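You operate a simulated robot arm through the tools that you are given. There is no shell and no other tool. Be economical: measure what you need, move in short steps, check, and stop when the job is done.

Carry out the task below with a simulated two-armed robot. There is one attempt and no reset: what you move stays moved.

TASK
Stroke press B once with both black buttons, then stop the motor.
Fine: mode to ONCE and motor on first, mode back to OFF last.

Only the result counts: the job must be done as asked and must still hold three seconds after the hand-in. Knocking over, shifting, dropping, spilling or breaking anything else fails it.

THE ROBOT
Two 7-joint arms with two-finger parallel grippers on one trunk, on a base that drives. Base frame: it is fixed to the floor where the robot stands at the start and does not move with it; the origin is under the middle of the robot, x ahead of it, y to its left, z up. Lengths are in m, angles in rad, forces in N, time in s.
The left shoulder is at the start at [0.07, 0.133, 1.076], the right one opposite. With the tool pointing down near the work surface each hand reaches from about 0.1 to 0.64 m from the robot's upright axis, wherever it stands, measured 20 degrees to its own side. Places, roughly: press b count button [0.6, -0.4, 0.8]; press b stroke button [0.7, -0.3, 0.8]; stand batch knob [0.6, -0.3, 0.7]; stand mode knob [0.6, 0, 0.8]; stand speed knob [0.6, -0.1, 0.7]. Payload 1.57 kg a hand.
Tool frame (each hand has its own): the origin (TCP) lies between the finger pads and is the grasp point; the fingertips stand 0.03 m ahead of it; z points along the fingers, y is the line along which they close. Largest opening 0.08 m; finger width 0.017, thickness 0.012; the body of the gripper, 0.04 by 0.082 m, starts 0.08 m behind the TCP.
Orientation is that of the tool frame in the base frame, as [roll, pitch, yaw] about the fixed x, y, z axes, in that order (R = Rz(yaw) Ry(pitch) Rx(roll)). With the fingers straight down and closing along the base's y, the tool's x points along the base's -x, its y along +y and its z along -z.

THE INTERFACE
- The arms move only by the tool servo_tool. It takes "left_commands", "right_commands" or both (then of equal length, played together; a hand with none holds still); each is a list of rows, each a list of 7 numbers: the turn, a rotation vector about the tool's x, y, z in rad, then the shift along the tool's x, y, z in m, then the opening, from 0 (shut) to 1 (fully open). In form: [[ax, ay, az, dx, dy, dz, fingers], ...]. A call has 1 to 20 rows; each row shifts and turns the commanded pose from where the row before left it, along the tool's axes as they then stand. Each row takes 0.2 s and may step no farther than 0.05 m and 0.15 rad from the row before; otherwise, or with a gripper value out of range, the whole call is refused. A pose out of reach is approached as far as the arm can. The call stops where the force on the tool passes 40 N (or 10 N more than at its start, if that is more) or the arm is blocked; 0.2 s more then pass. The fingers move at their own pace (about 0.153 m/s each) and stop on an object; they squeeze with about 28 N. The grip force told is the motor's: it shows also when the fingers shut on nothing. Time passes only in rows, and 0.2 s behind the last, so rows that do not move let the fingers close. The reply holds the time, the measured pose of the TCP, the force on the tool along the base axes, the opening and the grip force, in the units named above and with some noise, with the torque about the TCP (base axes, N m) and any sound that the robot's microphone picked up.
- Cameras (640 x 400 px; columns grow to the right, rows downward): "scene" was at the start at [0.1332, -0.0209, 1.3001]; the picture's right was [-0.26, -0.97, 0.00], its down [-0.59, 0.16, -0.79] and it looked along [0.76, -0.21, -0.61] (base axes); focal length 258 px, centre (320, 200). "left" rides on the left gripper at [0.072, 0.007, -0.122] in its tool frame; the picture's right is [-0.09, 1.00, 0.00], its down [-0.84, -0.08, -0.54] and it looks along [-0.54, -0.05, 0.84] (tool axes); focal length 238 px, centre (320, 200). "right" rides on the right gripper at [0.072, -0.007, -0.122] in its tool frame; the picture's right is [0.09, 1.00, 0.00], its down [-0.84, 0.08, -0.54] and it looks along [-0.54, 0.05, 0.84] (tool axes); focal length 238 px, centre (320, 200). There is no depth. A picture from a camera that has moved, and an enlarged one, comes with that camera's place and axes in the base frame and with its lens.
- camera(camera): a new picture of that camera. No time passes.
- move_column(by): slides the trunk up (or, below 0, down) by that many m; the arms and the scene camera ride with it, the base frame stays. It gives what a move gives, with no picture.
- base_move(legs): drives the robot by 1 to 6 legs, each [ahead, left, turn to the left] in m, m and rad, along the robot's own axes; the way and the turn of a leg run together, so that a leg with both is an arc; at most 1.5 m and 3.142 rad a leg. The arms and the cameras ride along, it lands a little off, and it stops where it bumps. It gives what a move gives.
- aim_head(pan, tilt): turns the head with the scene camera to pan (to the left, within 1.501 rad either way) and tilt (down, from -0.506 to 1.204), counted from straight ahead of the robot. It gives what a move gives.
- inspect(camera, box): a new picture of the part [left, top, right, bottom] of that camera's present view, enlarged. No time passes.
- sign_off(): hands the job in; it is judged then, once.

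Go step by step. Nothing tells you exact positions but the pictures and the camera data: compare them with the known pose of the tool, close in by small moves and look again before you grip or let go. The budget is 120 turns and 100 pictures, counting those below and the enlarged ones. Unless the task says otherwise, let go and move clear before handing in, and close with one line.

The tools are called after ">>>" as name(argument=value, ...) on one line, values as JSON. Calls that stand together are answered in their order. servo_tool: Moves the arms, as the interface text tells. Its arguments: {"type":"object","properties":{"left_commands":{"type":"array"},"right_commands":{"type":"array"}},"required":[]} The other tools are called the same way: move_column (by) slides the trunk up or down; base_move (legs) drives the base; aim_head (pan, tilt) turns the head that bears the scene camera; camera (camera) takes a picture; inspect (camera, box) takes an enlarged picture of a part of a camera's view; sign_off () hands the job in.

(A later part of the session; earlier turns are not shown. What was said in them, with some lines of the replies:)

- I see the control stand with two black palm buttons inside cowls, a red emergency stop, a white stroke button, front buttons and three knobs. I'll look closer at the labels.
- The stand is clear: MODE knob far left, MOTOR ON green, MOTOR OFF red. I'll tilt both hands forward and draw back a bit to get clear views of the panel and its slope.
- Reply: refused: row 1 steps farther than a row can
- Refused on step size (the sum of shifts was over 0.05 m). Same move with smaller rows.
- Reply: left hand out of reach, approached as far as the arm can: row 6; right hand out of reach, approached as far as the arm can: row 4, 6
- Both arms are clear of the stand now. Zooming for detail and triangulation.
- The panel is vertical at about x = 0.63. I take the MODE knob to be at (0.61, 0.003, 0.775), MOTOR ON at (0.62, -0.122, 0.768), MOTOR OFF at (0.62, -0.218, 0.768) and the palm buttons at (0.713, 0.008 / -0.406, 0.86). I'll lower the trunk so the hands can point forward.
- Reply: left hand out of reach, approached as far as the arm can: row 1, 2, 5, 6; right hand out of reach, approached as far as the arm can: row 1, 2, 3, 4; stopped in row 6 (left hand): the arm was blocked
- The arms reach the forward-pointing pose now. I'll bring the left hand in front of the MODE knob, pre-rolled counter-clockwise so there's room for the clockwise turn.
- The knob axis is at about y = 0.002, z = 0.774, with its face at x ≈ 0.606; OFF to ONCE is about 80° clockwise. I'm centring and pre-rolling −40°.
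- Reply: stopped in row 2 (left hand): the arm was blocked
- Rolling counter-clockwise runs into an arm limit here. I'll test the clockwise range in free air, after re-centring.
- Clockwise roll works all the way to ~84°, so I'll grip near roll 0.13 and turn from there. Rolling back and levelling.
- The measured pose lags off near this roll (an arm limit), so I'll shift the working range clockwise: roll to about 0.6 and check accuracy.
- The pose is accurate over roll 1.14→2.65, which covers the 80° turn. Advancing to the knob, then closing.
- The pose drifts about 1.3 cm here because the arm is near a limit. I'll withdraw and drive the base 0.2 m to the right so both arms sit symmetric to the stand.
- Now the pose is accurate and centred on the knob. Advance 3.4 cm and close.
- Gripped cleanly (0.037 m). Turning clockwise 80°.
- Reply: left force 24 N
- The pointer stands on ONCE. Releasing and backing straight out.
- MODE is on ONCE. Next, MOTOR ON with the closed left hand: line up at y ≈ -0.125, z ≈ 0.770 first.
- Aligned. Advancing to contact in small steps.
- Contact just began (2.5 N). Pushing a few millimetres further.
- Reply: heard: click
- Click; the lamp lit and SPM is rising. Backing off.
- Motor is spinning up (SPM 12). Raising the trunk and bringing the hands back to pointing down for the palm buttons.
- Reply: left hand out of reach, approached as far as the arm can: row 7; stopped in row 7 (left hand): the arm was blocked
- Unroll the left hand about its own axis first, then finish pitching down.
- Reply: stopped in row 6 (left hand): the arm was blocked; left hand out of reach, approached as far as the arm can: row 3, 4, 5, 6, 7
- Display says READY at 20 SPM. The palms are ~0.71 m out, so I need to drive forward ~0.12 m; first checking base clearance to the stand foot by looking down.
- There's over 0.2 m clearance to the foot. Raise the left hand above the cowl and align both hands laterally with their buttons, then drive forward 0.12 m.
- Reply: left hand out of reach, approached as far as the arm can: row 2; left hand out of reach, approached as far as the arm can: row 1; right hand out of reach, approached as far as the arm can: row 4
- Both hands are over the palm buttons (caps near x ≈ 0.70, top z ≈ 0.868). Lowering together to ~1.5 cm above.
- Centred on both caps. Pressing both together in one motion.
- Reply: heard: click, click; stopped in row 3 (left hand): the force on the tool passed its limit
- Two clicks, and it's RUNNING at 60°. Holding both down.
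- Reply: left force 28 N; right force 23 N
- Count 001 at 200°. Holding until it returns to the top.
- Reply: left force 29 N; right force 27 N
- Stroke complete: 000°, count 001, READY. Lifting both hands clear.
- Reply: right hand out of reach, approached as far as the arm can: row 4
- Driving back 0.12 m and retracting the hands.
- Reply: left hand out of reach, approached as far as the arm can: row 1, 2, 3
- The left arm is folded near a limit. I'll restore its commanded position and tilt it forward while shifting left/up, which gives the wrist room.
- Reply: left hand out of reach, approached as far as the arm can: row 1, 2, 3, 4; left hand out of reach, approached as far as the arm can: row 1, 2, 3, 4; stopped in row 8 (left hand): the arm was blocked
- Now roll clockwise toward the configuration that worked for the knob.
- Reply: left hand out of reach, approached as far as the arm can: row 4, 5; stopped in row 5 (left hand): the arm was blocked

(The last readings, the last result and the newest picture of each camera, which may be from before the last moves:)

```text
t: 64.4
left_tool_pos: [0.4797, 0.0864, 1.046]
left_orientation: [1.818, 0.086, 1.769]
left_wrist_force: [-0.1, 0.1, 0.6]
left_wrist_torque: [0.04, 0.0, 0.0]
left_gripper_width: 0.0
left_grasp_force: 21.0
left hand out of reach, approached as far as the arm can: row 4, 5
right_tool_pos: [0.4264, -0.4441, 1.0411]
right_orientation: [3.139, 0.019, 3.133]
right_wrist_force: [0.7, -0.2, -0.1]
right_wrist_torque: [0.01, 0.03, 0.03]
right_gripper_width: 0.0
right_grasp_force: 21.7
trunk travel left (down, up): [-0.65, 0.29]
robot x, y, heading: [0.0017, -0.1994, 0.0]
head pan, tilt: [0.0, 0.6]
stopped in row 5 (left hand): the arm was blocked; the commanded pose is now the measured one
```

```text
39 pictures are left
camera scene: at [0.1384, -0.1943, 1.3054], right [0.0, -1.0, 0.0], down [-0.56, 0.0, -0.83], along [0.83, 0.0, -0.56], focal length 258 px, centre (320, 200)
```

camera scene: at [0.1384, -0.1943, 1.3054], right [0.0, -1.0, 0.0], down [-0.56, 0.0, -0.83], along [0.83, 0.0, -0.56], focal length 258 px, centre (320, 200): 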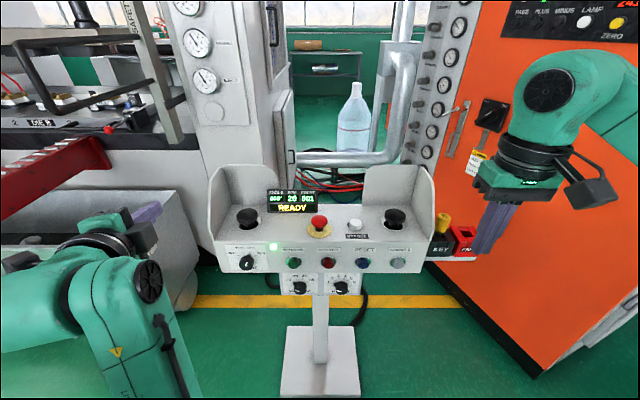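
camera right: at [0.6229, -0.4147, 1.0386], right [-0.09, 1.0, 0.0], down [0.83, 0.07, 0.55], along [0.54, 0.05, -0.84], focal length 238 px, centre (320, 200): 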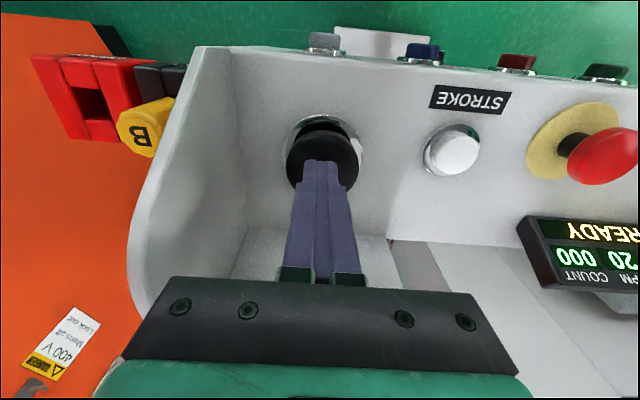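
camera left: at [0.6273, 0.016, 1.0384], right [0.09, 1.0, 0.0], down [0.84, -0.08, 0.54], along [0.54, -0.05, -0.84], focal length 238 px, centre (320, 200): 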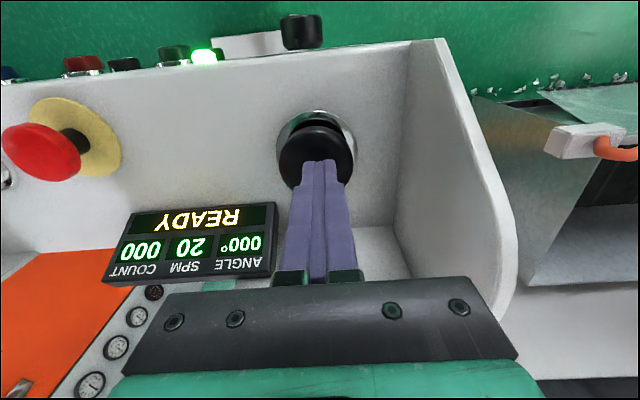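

The left hand is free. Lower the trunk again and tilt the right hand forward for MOTOR OFF.

>>> move_column(by=-0.2)

>>> servo_tool(right_commands=[[0, -0.14, 0, 0, 0, 0, 0], [0, -0.14, 0, 0, 0, 0, 0], [0, -0.14, 0, 0, 0, 0, 0], [0, -0.14, 0, 0, 0, 0, 0], [0, -0.14, 0, 0, 0, 0, 0], [0, -0.14, 0, 0, 0, 0, 0], [0, -0.14, 0, 0, 0, 0, 0], [0, -0.14, 0, 0, 0, 0, 0], [0, -0.14, 0, 0, 0, 0, 0], [0, -0.14, 0, 0, 0, 0, 0], [0, -0.14, 0, 0, 0, 0, 0], [0, 0, 0, 0, 0, 0, 0]])

>>> camera(camera="scene")

```text
t: 66.6
left_tool_pos: [0.4797, 0.0824, 0.8467]
left_orientation: [1.815, 0.087, 1.768]
left_wrist_force: [0.1, 0.4, -0.2]
left_wrist_torque: [0.01, 0.05, 0.01]
left_gripper_width: 0.0001
left_grasp_force: 21.5
right_tool_pos: [0.4252, -0.4461, 0.842]
right_orientation: [3.136, 0.02, 3.136]
right_wrist_force: [-0.1, 0.1, -0.1]
right_wrist_torque: [0.01, 0.03, 0.01]
right_gripper_width: 0.0001
right_grasp_force: 21.5
trunk travel left (down, up): [-0.45, 0.49]
robot x, y, heading: [0.0017, -0.1985, 0.001]
head pan, tilt: [0.0, 0.6]
```

```text
t: 69.2
left_tool_pos: [0.4795, 0.0828, 0.8461]
left_orientation: [1.817, 0.087, 1.768]
left_wrist_force: [0.8, -0.9, -0.3]
left_wrist_torque: [0.0, -0.05, 0.0]
left_gripper_width: 0.0001
left_grasp_force: 21.3
right_tool_pos: [0.4429, -0.474, 0.8507]
right_orientation: [3.064, 1.29, 3.012]
right_wrist_force: [-0.3, 0.0, 0.0]
right_wrist_torque: [-0.02, 0.03, -0.01]
right_gripper_width: 0.0
right_grasp_force: 21.0
right hand out of reach, approached as far as the arm can: row 9, 10, 11
trunk travel left (down, up): [-0.45, 0.49]
robot x, y, heading: [-0.0013, -0.2001, -0.003]
head pan, tilt: [0.0, 0.6]
```

```text
38 pictures are left
camera scene: at [0.1385, -0.197, 1.1054], right [0.0, -1.0, 0.0], down [-0.56, 0.0, -0.83], along [0.83, 0.0, -0.56], focal length 258 px, centre (320, 200)
```

scene: 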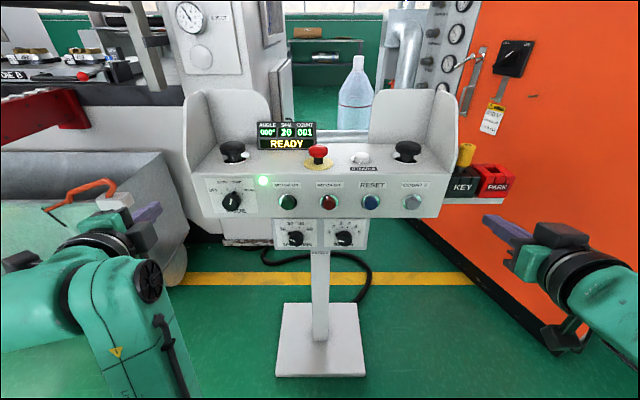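

>>> servo_tool(right_commands=[[0, 0, 0, 0.012, 0.0378, 0.0167, 0], [0, 0, 0, 0.012, 0.0378, 0.0167, 0], [0, 0, 0, 0.012, 0.0378, 0.0167, 0], [0, 0, 0, 0.012, 0.0378, 0.0167, 0], [0, 0, 0, 0.012, 0.0378, 0.0167, 0], [0, 0, 0, 0.012, 0.0378, 0.0167, 0], [0, 0, 0, 0, 0, 0, 0]])

>>> inspect(camera="scene", box=[200, 150, 440, 300])

>>> camera(camera="right")

```text
t: 70.8
left_tool_pos: [0.4791, 0.0825, 0.8466]
left_orientation: [1.814, 0.085, 1.767]
left_wrist_force: [-0.6, 1.0, -0.6]
left_wrist_torque: [-0.01, 0.02, 0.0]
left_gripper_width: 0.0002
left_grasp_force: 21.7
right_tool_pos: [0.5367, -0.2494, 0.7603]
right_orientation: [3.061, 1.292, 3.009]
right_wrist_force: [0.3, 0.0, -0.9]
right_wrist_torque: [0.01, 0.0, -0.02]
right_gripper_width: 0.0002
right_grasp_force: 21.8
right hand out of reach, approached as far as the arm can: row 1
trunk travel left (down, up): [-0.45, 0.49]
robot x, y, heading: [-0.0002, -0.1993, 0.001]
head pan, tilt: [0.0, 0.6]
```

```text
2.67 times, centred on (320, 225) of scene
camera zoom: at [0.1383, -0.1974, 1.1055], right [0.0, -1.0, 0.0], down [-0.56, 0.0, -0.83], along [0.83, 0.0, -0.56], focal length 688 px, centre (320, 133)
```

zoom: 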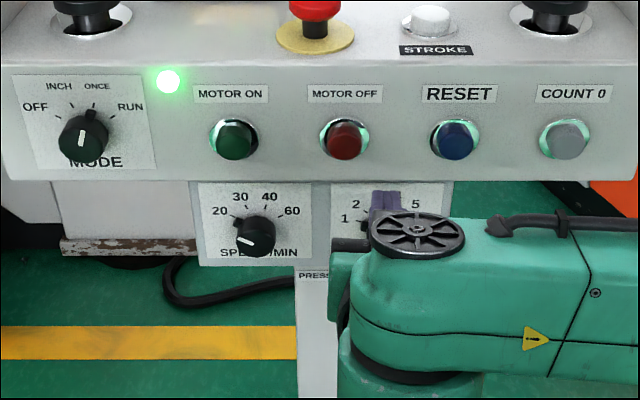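

```text
36 pictures are left
camera right: at [0.3991, -0.249, 0.7242], right [0.03, 1.0, -0.07], down [-0.29, 0.07, 0.95], along [0.96, -0.01, 0.29], focal length 238 px, centre (320, 200)
```

right: 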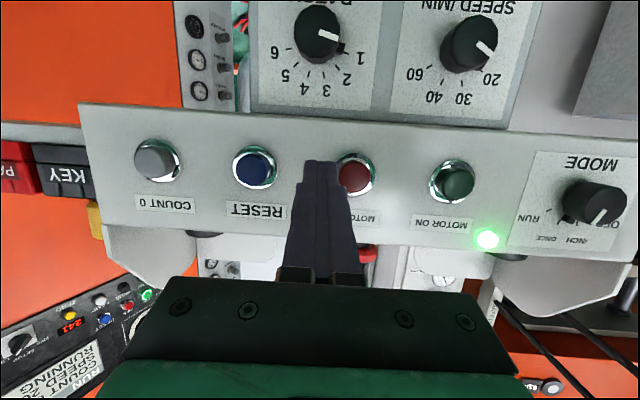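

Right hand is just off to the side of MOTOR OFF. Correcting to align the tip with the red button.

>>> servo_tool(right_commands=[[0, 0, 0, -0.0124, 0.0159, 0.0083, 0], [0, 0, 0, -0.0124, 0.0159, 0.0083, 0], [0, 0, 0, 0, 0, 0, 0]])

>>> inspect(camera="scene", box=[200, 150, 440, 300])

>>> camera(camera="right")

```text
t: 71.6
left_tool_pos: [0.4799, 0.0832, 0.848]
left_orientation: [1.817, 0.084, 1.769]
left_wrist_force: [-0.1, -0.1, 0.8]
left_wrist_torque: [0.01, -0.01, -0.02]
left_gripper_width: 0.0001
left_grasp_force: 21.9
right_tool_pos: [0.5597, -0.2182, 0.7798]
right_orientation: [3.063, 1.295, 3.012]
right_wrist_force: [-0.2, 0.8, -0.5]
right_wrist_torque: [0.0, -0.02, 0.03]
right_gripper_width: 0.0001
right_grasp_force: 21.8
trunk travel left (down, up): [-0.45, 0.49]
robot x, y, heading: [0.0007, -0.1987, -0.001]
head pan, tilt: [0.0, 0.6]
```

```text
2.67 times, centred on (320, 225) of scene
camera zoom: at [0.1385, -0.1971, 1.1054], right [0.0, -1.0, 0.0], down [-0.56, 0.0, -0.83], along [0.83, 0.0, -0.56], focal length 688 px, centre (320, 133)
```

zoom: 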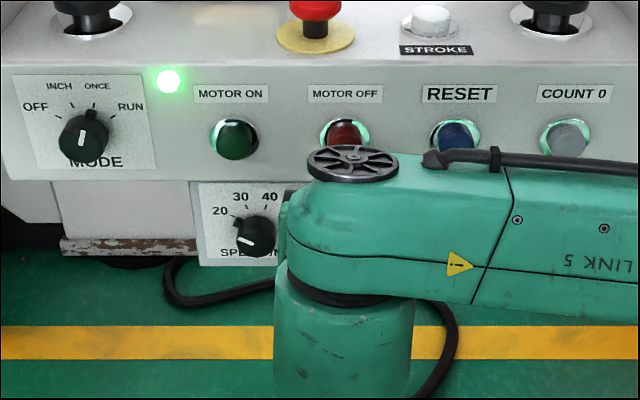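

```text
34 pictures are left
camera right: at [0.4233, -0.2184, 0.7444], right [0.03, 1.0, -0.07], down [-0.29, 0.07, 0.96], along [0.96, -0.01, 0.29], focal length 238 px, centre (320, 200)
```

right: 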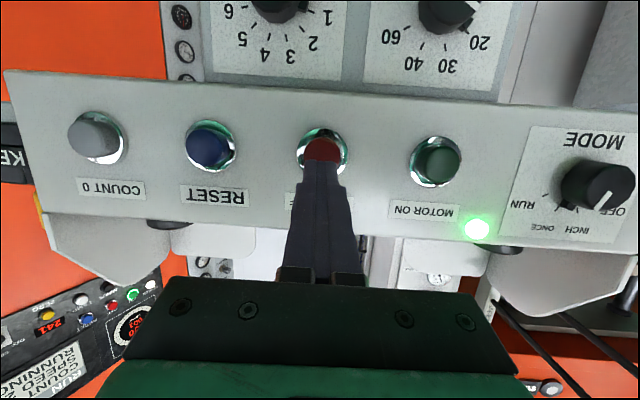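

Aligned. Pressing MOTOR OFF.

>>> servo_tool(right_commands=[[0, 0, 0, -0.0017, 0.001, 0.0203, 0], [0, 0, 0, -0.0011, 0.0002, 0.0038, 0], [0, 0, 0, -0.0011, 0.0002, 0.0038, 0], [0, 0, 0, -0.0011, 0.0002, 0.0038, 0]])

>>> inspect(camera="scene", box=[200, 110, 440, 260])

```text
t: 72.6
left_tool_pos: [0.4782, 0.0822, 0.8479]
left_orientation: [1.815, 0.085, 1.768]
left_wrist_force: [-0.7, -0.3, 0.3]
left_wrist_torque: [-0.02, 0.02, 0.04]
left_gripper_width: 0.0002
left_grasp_force: 21.5
right_tool_pos: [0.5893, -0.2194, 0.7753]
right_orientation: [3.065, 1.289, 3.017]
right_wrist_force: [-15.6, -1.2, -2.5]
right_wrist_torque: [0.08, 0.06, -0.01]
right_gripper_width: 0.0
right_grasp_force: 21.2
trunk travel left (down, up): [-0.45, 0.49]
robot x, y, heading: [-0.0008, -0.199, -0.001]
head pan, tilt: [0.0, 0.6]
heard: click
```

```text
2.67 times, centred on (320, 185) of scene
camera zoom: at [0.136, -0.1971, 1.1057], right [0.0, -1.0, 0.0], down [-0.56, 0.0, -0.83], along [0.83, 0.0, -0.56], focal length 688 px, centre (320, 240)
```

zoom: 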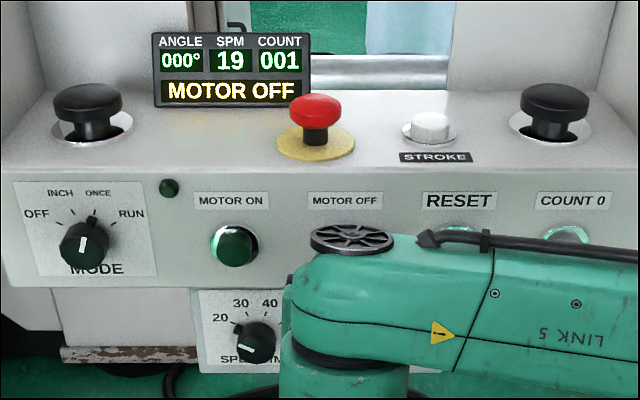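

Click; display reads MOTOR OFF, lamp out. Withdraw the right hand and bring the open left hand back in front of the MODE knob at the roll where I released it.

>>> servo_tool(left_commands=[[0, 0, 0, 0, 0, 0, 1], [0, 0, 0, -0.0254, -0.0257, 0.0082, 1], [0, 0, 0, -0.0254, -0.0257, 0.0082, 1], [0, 0, 0, -0.0254, -0.0257, 0.0082, 1], [-0.0387, -0.0071, 0.1346, 0, 0, 0, 1], [-0.0387, -0.0071, 0.1346, 0, 0, 0, 1], [-0.0387, -0.0071, 0.1346, 0, 0, 0, 1], [-0.0387, -0.0071, 0.1346, 0, 0, 0, 1], [-0.0387, -0.0071, 0.1346, 0, 0, 0, 1], [-0.0387, -0.0071, 0.1346, 0, 0, 0, 1], [-0.0387, -0.0071, 0.1346, 0, 0, 0, 1], [-0.0387, -0.0071, 0.1346, 0, 0, 0, 1], [0, 0, 0, 0, 0, 0, 1]], right_commands=[[0, 0, 0, 0.0082, -0.0017, -0.0288, 0], [0, 0, 0, 0.0109, -0.0022, -0.0384, 0], [0, 0, 0, 0.0055, -0.0011, -0.0192, 0], [0, 0, 0, 0, -0.03, 0, 0], [0, 0, 0, 0, -0.04, 0, 0], [0, 0, 0, 0, -0.04, 0, 0], [0, 0, 0, 0, -0.04, 0, 0], [0, 0, 0, 0, -0.04, 0, 0], [0, 0, 0, 0, -0.03, 0, 0], [0, 0, 0, 0, 0, 0, 0], [0, 0, 0, 0, 0, 0, 0], [0, 0, 0, 0, 0, 0, 0], [0, 0, 0, 0, 0, 0, 0]])

>>> camera(camera="scene")

>>> inspect(camera="left", box=[160, 60, 480, 260])

```text
t: 75.4
left_tool_pos: [0.4997, 0.0022, 0.7723]
left_orientation: [1.571, -0.974, 1.567]
left_wrist_force: [-0.4, -0.4, 0.1]
left_wrist_torque: [-0.01, 0.0, -0.01]
left_gripper_width: 0.0797
left_grasp_force: 0.0
right_tool_pos: [0.4889, -0.439, 0.7711]
right_orientation: [3.064, 1.291, 3.012]
right_wrist_force: [0.1, -0.3, 0.0]
right_wrist_torque: [-0.02, 0.02, 0.02]
right_gripper_width: 0.0
right_grasp_force: 21.2
trunk travel left (down, up): [-0.45, 0.49]
robot x, y, heading: [-0.0021, -0.1972, 0.0]
head pan, tilt: [0.0, 0.6]
```

```text
32 pictures are left
camera scene: at [0.1385, -0.197, 1.1054], right [0.0, -1.0, 0.0], down [-0.56, 0.0, -0.83], along [0.83, 0.0, -0.56], focal length 258 px, centre (320, 200)
```

scene: 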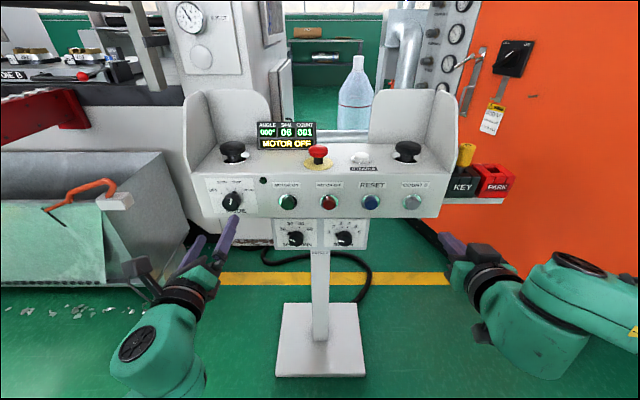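

```text
2.00 times, centred on (320, 160) of left
camera zoom: at [0.3787, 0.0373, 0.837], right [0.0, -0.88, 0.48], down [-0.54, -0.4, -0.74], along [0.84, -0.26, -0.48], focal length 477 px, centre (320, 280)
```

zoom: 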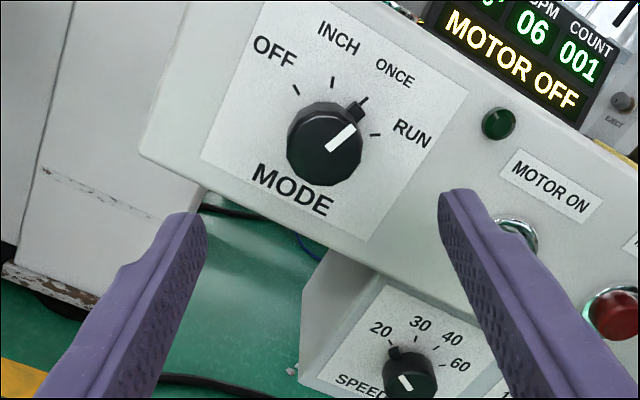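

Perfectly aligned again. Advance and grip.

>>> servo_tool(left_commands=[[0, 0, 0, 0.001, 0, 0.04, 1], [0, 0, 0, 0, 0, 0.033, 1], [0, 0, 0, 0, 0, 0.02, 1], [0, 0, 0, 0, 0, 0, 1], [0, 0, 0, 0, 0, 0, 0.3], [0, 0, 0, 0, 0, 0, 0.3], [0, 0, 0, 0, 0, 0, 0.3]])

>>> inspect(camera="left", box=[160, 60, 480, 260])

```text
t: 77.0
left_tool_pos: [0.5942, 0.0005, 0.7743]
left_orientation: [1.569, -0.972, 1.569]
left_wrist_force: [6.5, -5.6, 6.9]
left_wrist_torque: [-0.03, -0.02, -0.61]
left_gripper_width: 0.0375
left_grasp_force: 43.6
right_tool_pos: [0.4901, -0.4406, 0.7706]
right_orientation: [3.057, 1.29, 3.008]
right_wrist_force: [-0.1, -0.3, -1.0]
right_wrist_torque: [0.03, 0.01, 0.02]
right_gripper_width: 0.0
right_grasp_force: 21.6
trunk travel left (down, up): [-0.45, 0.49]
robot x, y, heading: [-0.0009, -0.1992, 0.002]
head pan, tilt: [0.0, 0.6]
```

```text
2.00 times, centred on (320, 160) of left
camera zoom: at [0.4718, 0.0364, 0.8386], right [0.0, -0.88, 0.48], down [-0.54, -0.4, -0.74], along [0.84, -0.27, -0.47], focal length 477 px, centre (320, 280)
```

zoom: 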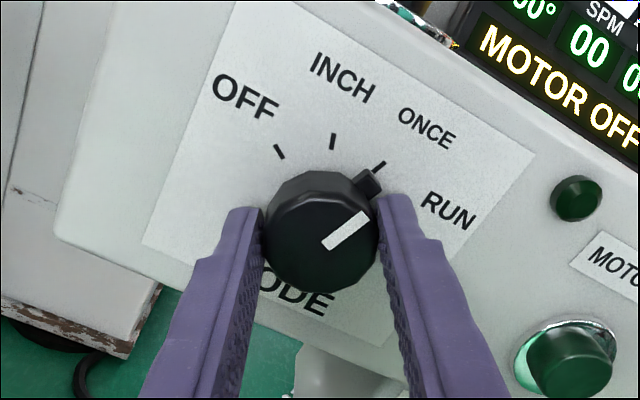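

Gripped. Turning counter-clockwise 80° back to OFF.

>>> servo_tool(left_commands=[[0, 0, -0.14, 0, 0, 0, 0.3], [0, 0, -0.14, 0, 0, 0, 0.3], [0, 0, -0.14, 0, 0, 0, 0.3], [0, 0, -0.14, 0, 0, 0, 0.3], [0, 0, -0.14, 0, 0, 0, 0.3], [0, 0, -0.14, 0, 0, 0, 0.3], [0, 0, -0.14, 0, 0, 0, 0.3], [0, 0, -0.14, 0, 0, 0, 0.3], [0, 0, -0.14, 0, 0, 0, 0.3], [0, 0, -0.14, 0, 0, 0, 0.3], [0, 0, 0, 0, 0, 0, 0.3]])

>>> inspect(camera="left", box=[160, 60, 480, 260])

```text
t: 79.4
left_tool_pos: [0.5943, 0.0012, 0.7732]
left_orientation: [1.573, 0.428, 1.569]
left_wrist_force: [10.3, -4.9, 9.9]
left_wrist_torque: [0.19, -0.48, -0.52]
left_gripper_width: 0.0376
left_grasp_force: 43.8
right_tool_pos: [0.4899, -0.4409, 0.7702]
right_orientation: [3.057, 1.29, 3.009]
right_wrist_force: [-0.1, 1.2, -1.5]
right_wrist_torque: [0.02, 0.04, 0.01]
right_gripper_width: 0.0
right_grasp_force: 21.5
trunk travel left (down, up): [-0.45, 0.49]
robot x, y, heading: [-0.0001, -0.1992, -0.005]
head pan, tilt: [0.0, 0.6]
```

```text
2.00 times, centred on (320, 160) of left
camera zoom: at [0.4718, 0.0699, 0.7508], right [0.0, 0.33, 0.94], down [-0.54, -0.79, 0.28], along [0.84, -0.51, 0.18], focal length 477 px, centre (320, 280)
```

zoom: 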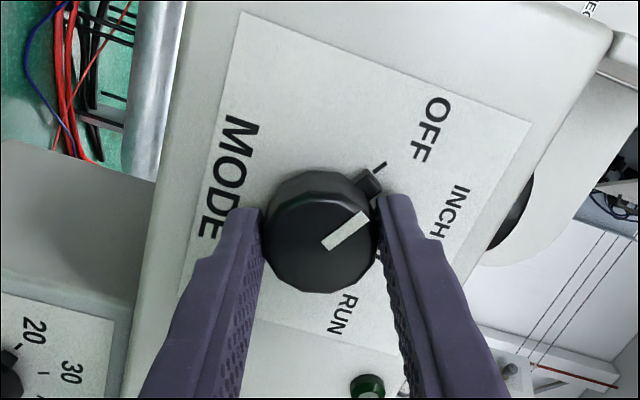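

The pointer is back on OFF. Release, back out, and check.

>>> servo_tool(left_commands=[[0, 0, 0, 0, 0, 0, 1], [0, 0, 0, 0, 0, 0, 1], [0, 0, 0, 0, 0, -0.03, 1], [0, 0, 0, 0, 0, -0.04, 1], [0, 0, 0, 0, 0, -0.04, 1], [0, 0, 0, 0, 0, 0, 1]])

>>> inspect(camera="scene", box=[160, 80, 480, 280])

>>> inspect(camera="left", box=[160, 60, 480, 260])

```text
t: 80.8
left_tool_pos: [0.4834, 0.0042, 0.7743]
left_orientation: [1.573, 0.427, 1.569]
left_wrist_force: [0.0, -0.1, 0.1]
left_wrist_torque: [0.0, 0.0, -0.01]
left_gripper_width: 0.08
left_grasp_force: 0.1
right_tool_pos: [0.4908, -0.4388, 0.7705]
right_orientation: [3.062, 1.289, 3.011]
right_wrist_force: [0.1, 0.6, 0.4]
right_wrist_torque: [-0.04, 0.01, -0.02]
right_gripper_width: 0.0
right_grasp_force: 21.8
trunk travel left (down, up): [-0.45, 0.49]
robot x, y, heading: [0.0026, -0.2008, -0.002]
head pan, tilt: [0.0, 0.6]
```

```text
2.00 times, centred on (320, 180) of scene
camera zoom: at [0.1389, -0.1969, 1.1053], right [0.0, -1.0, 0.0], down [-0.57, 0.0, -0.82], along [0.82, 0.0, -0.57], focal length 516 px, centre (320, 240)
```

zoom: 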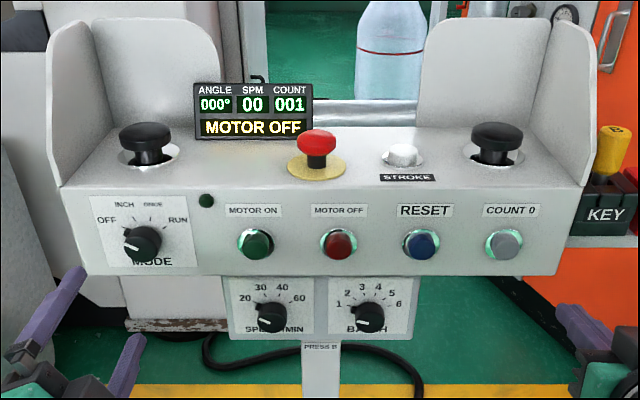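

```text
2.00 times, centred on (320, 160) of left
camera zoom: at [0.361, 0.0711, 0.7513], right [0.0, 0.33, 0.94], down [-0.54, -0.79, 0.28], along [0.84, -0.51, 0.18], focal length 477 px, centre (320, 280)
```

zoom: 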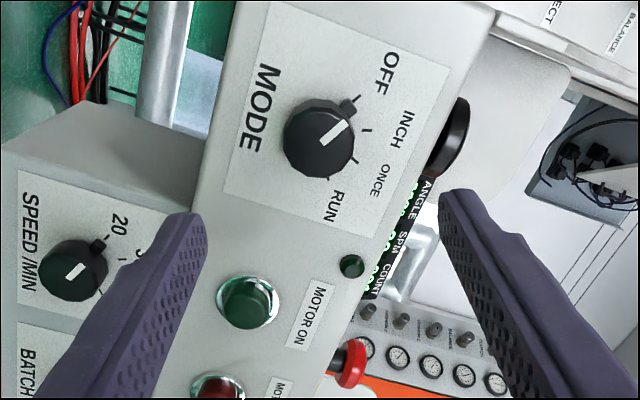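

Mode is at OFF, the display reads MOTOR OFF with SPM 00, angle 000° and count 001, and both hands are clear. Handing in.

>>> sign_off()

```text
The job is handed in.
```

Press B made one stroke with both black buttons (count 001, back at 000°), the motor is stopped, and the mode knob is back at OFF.
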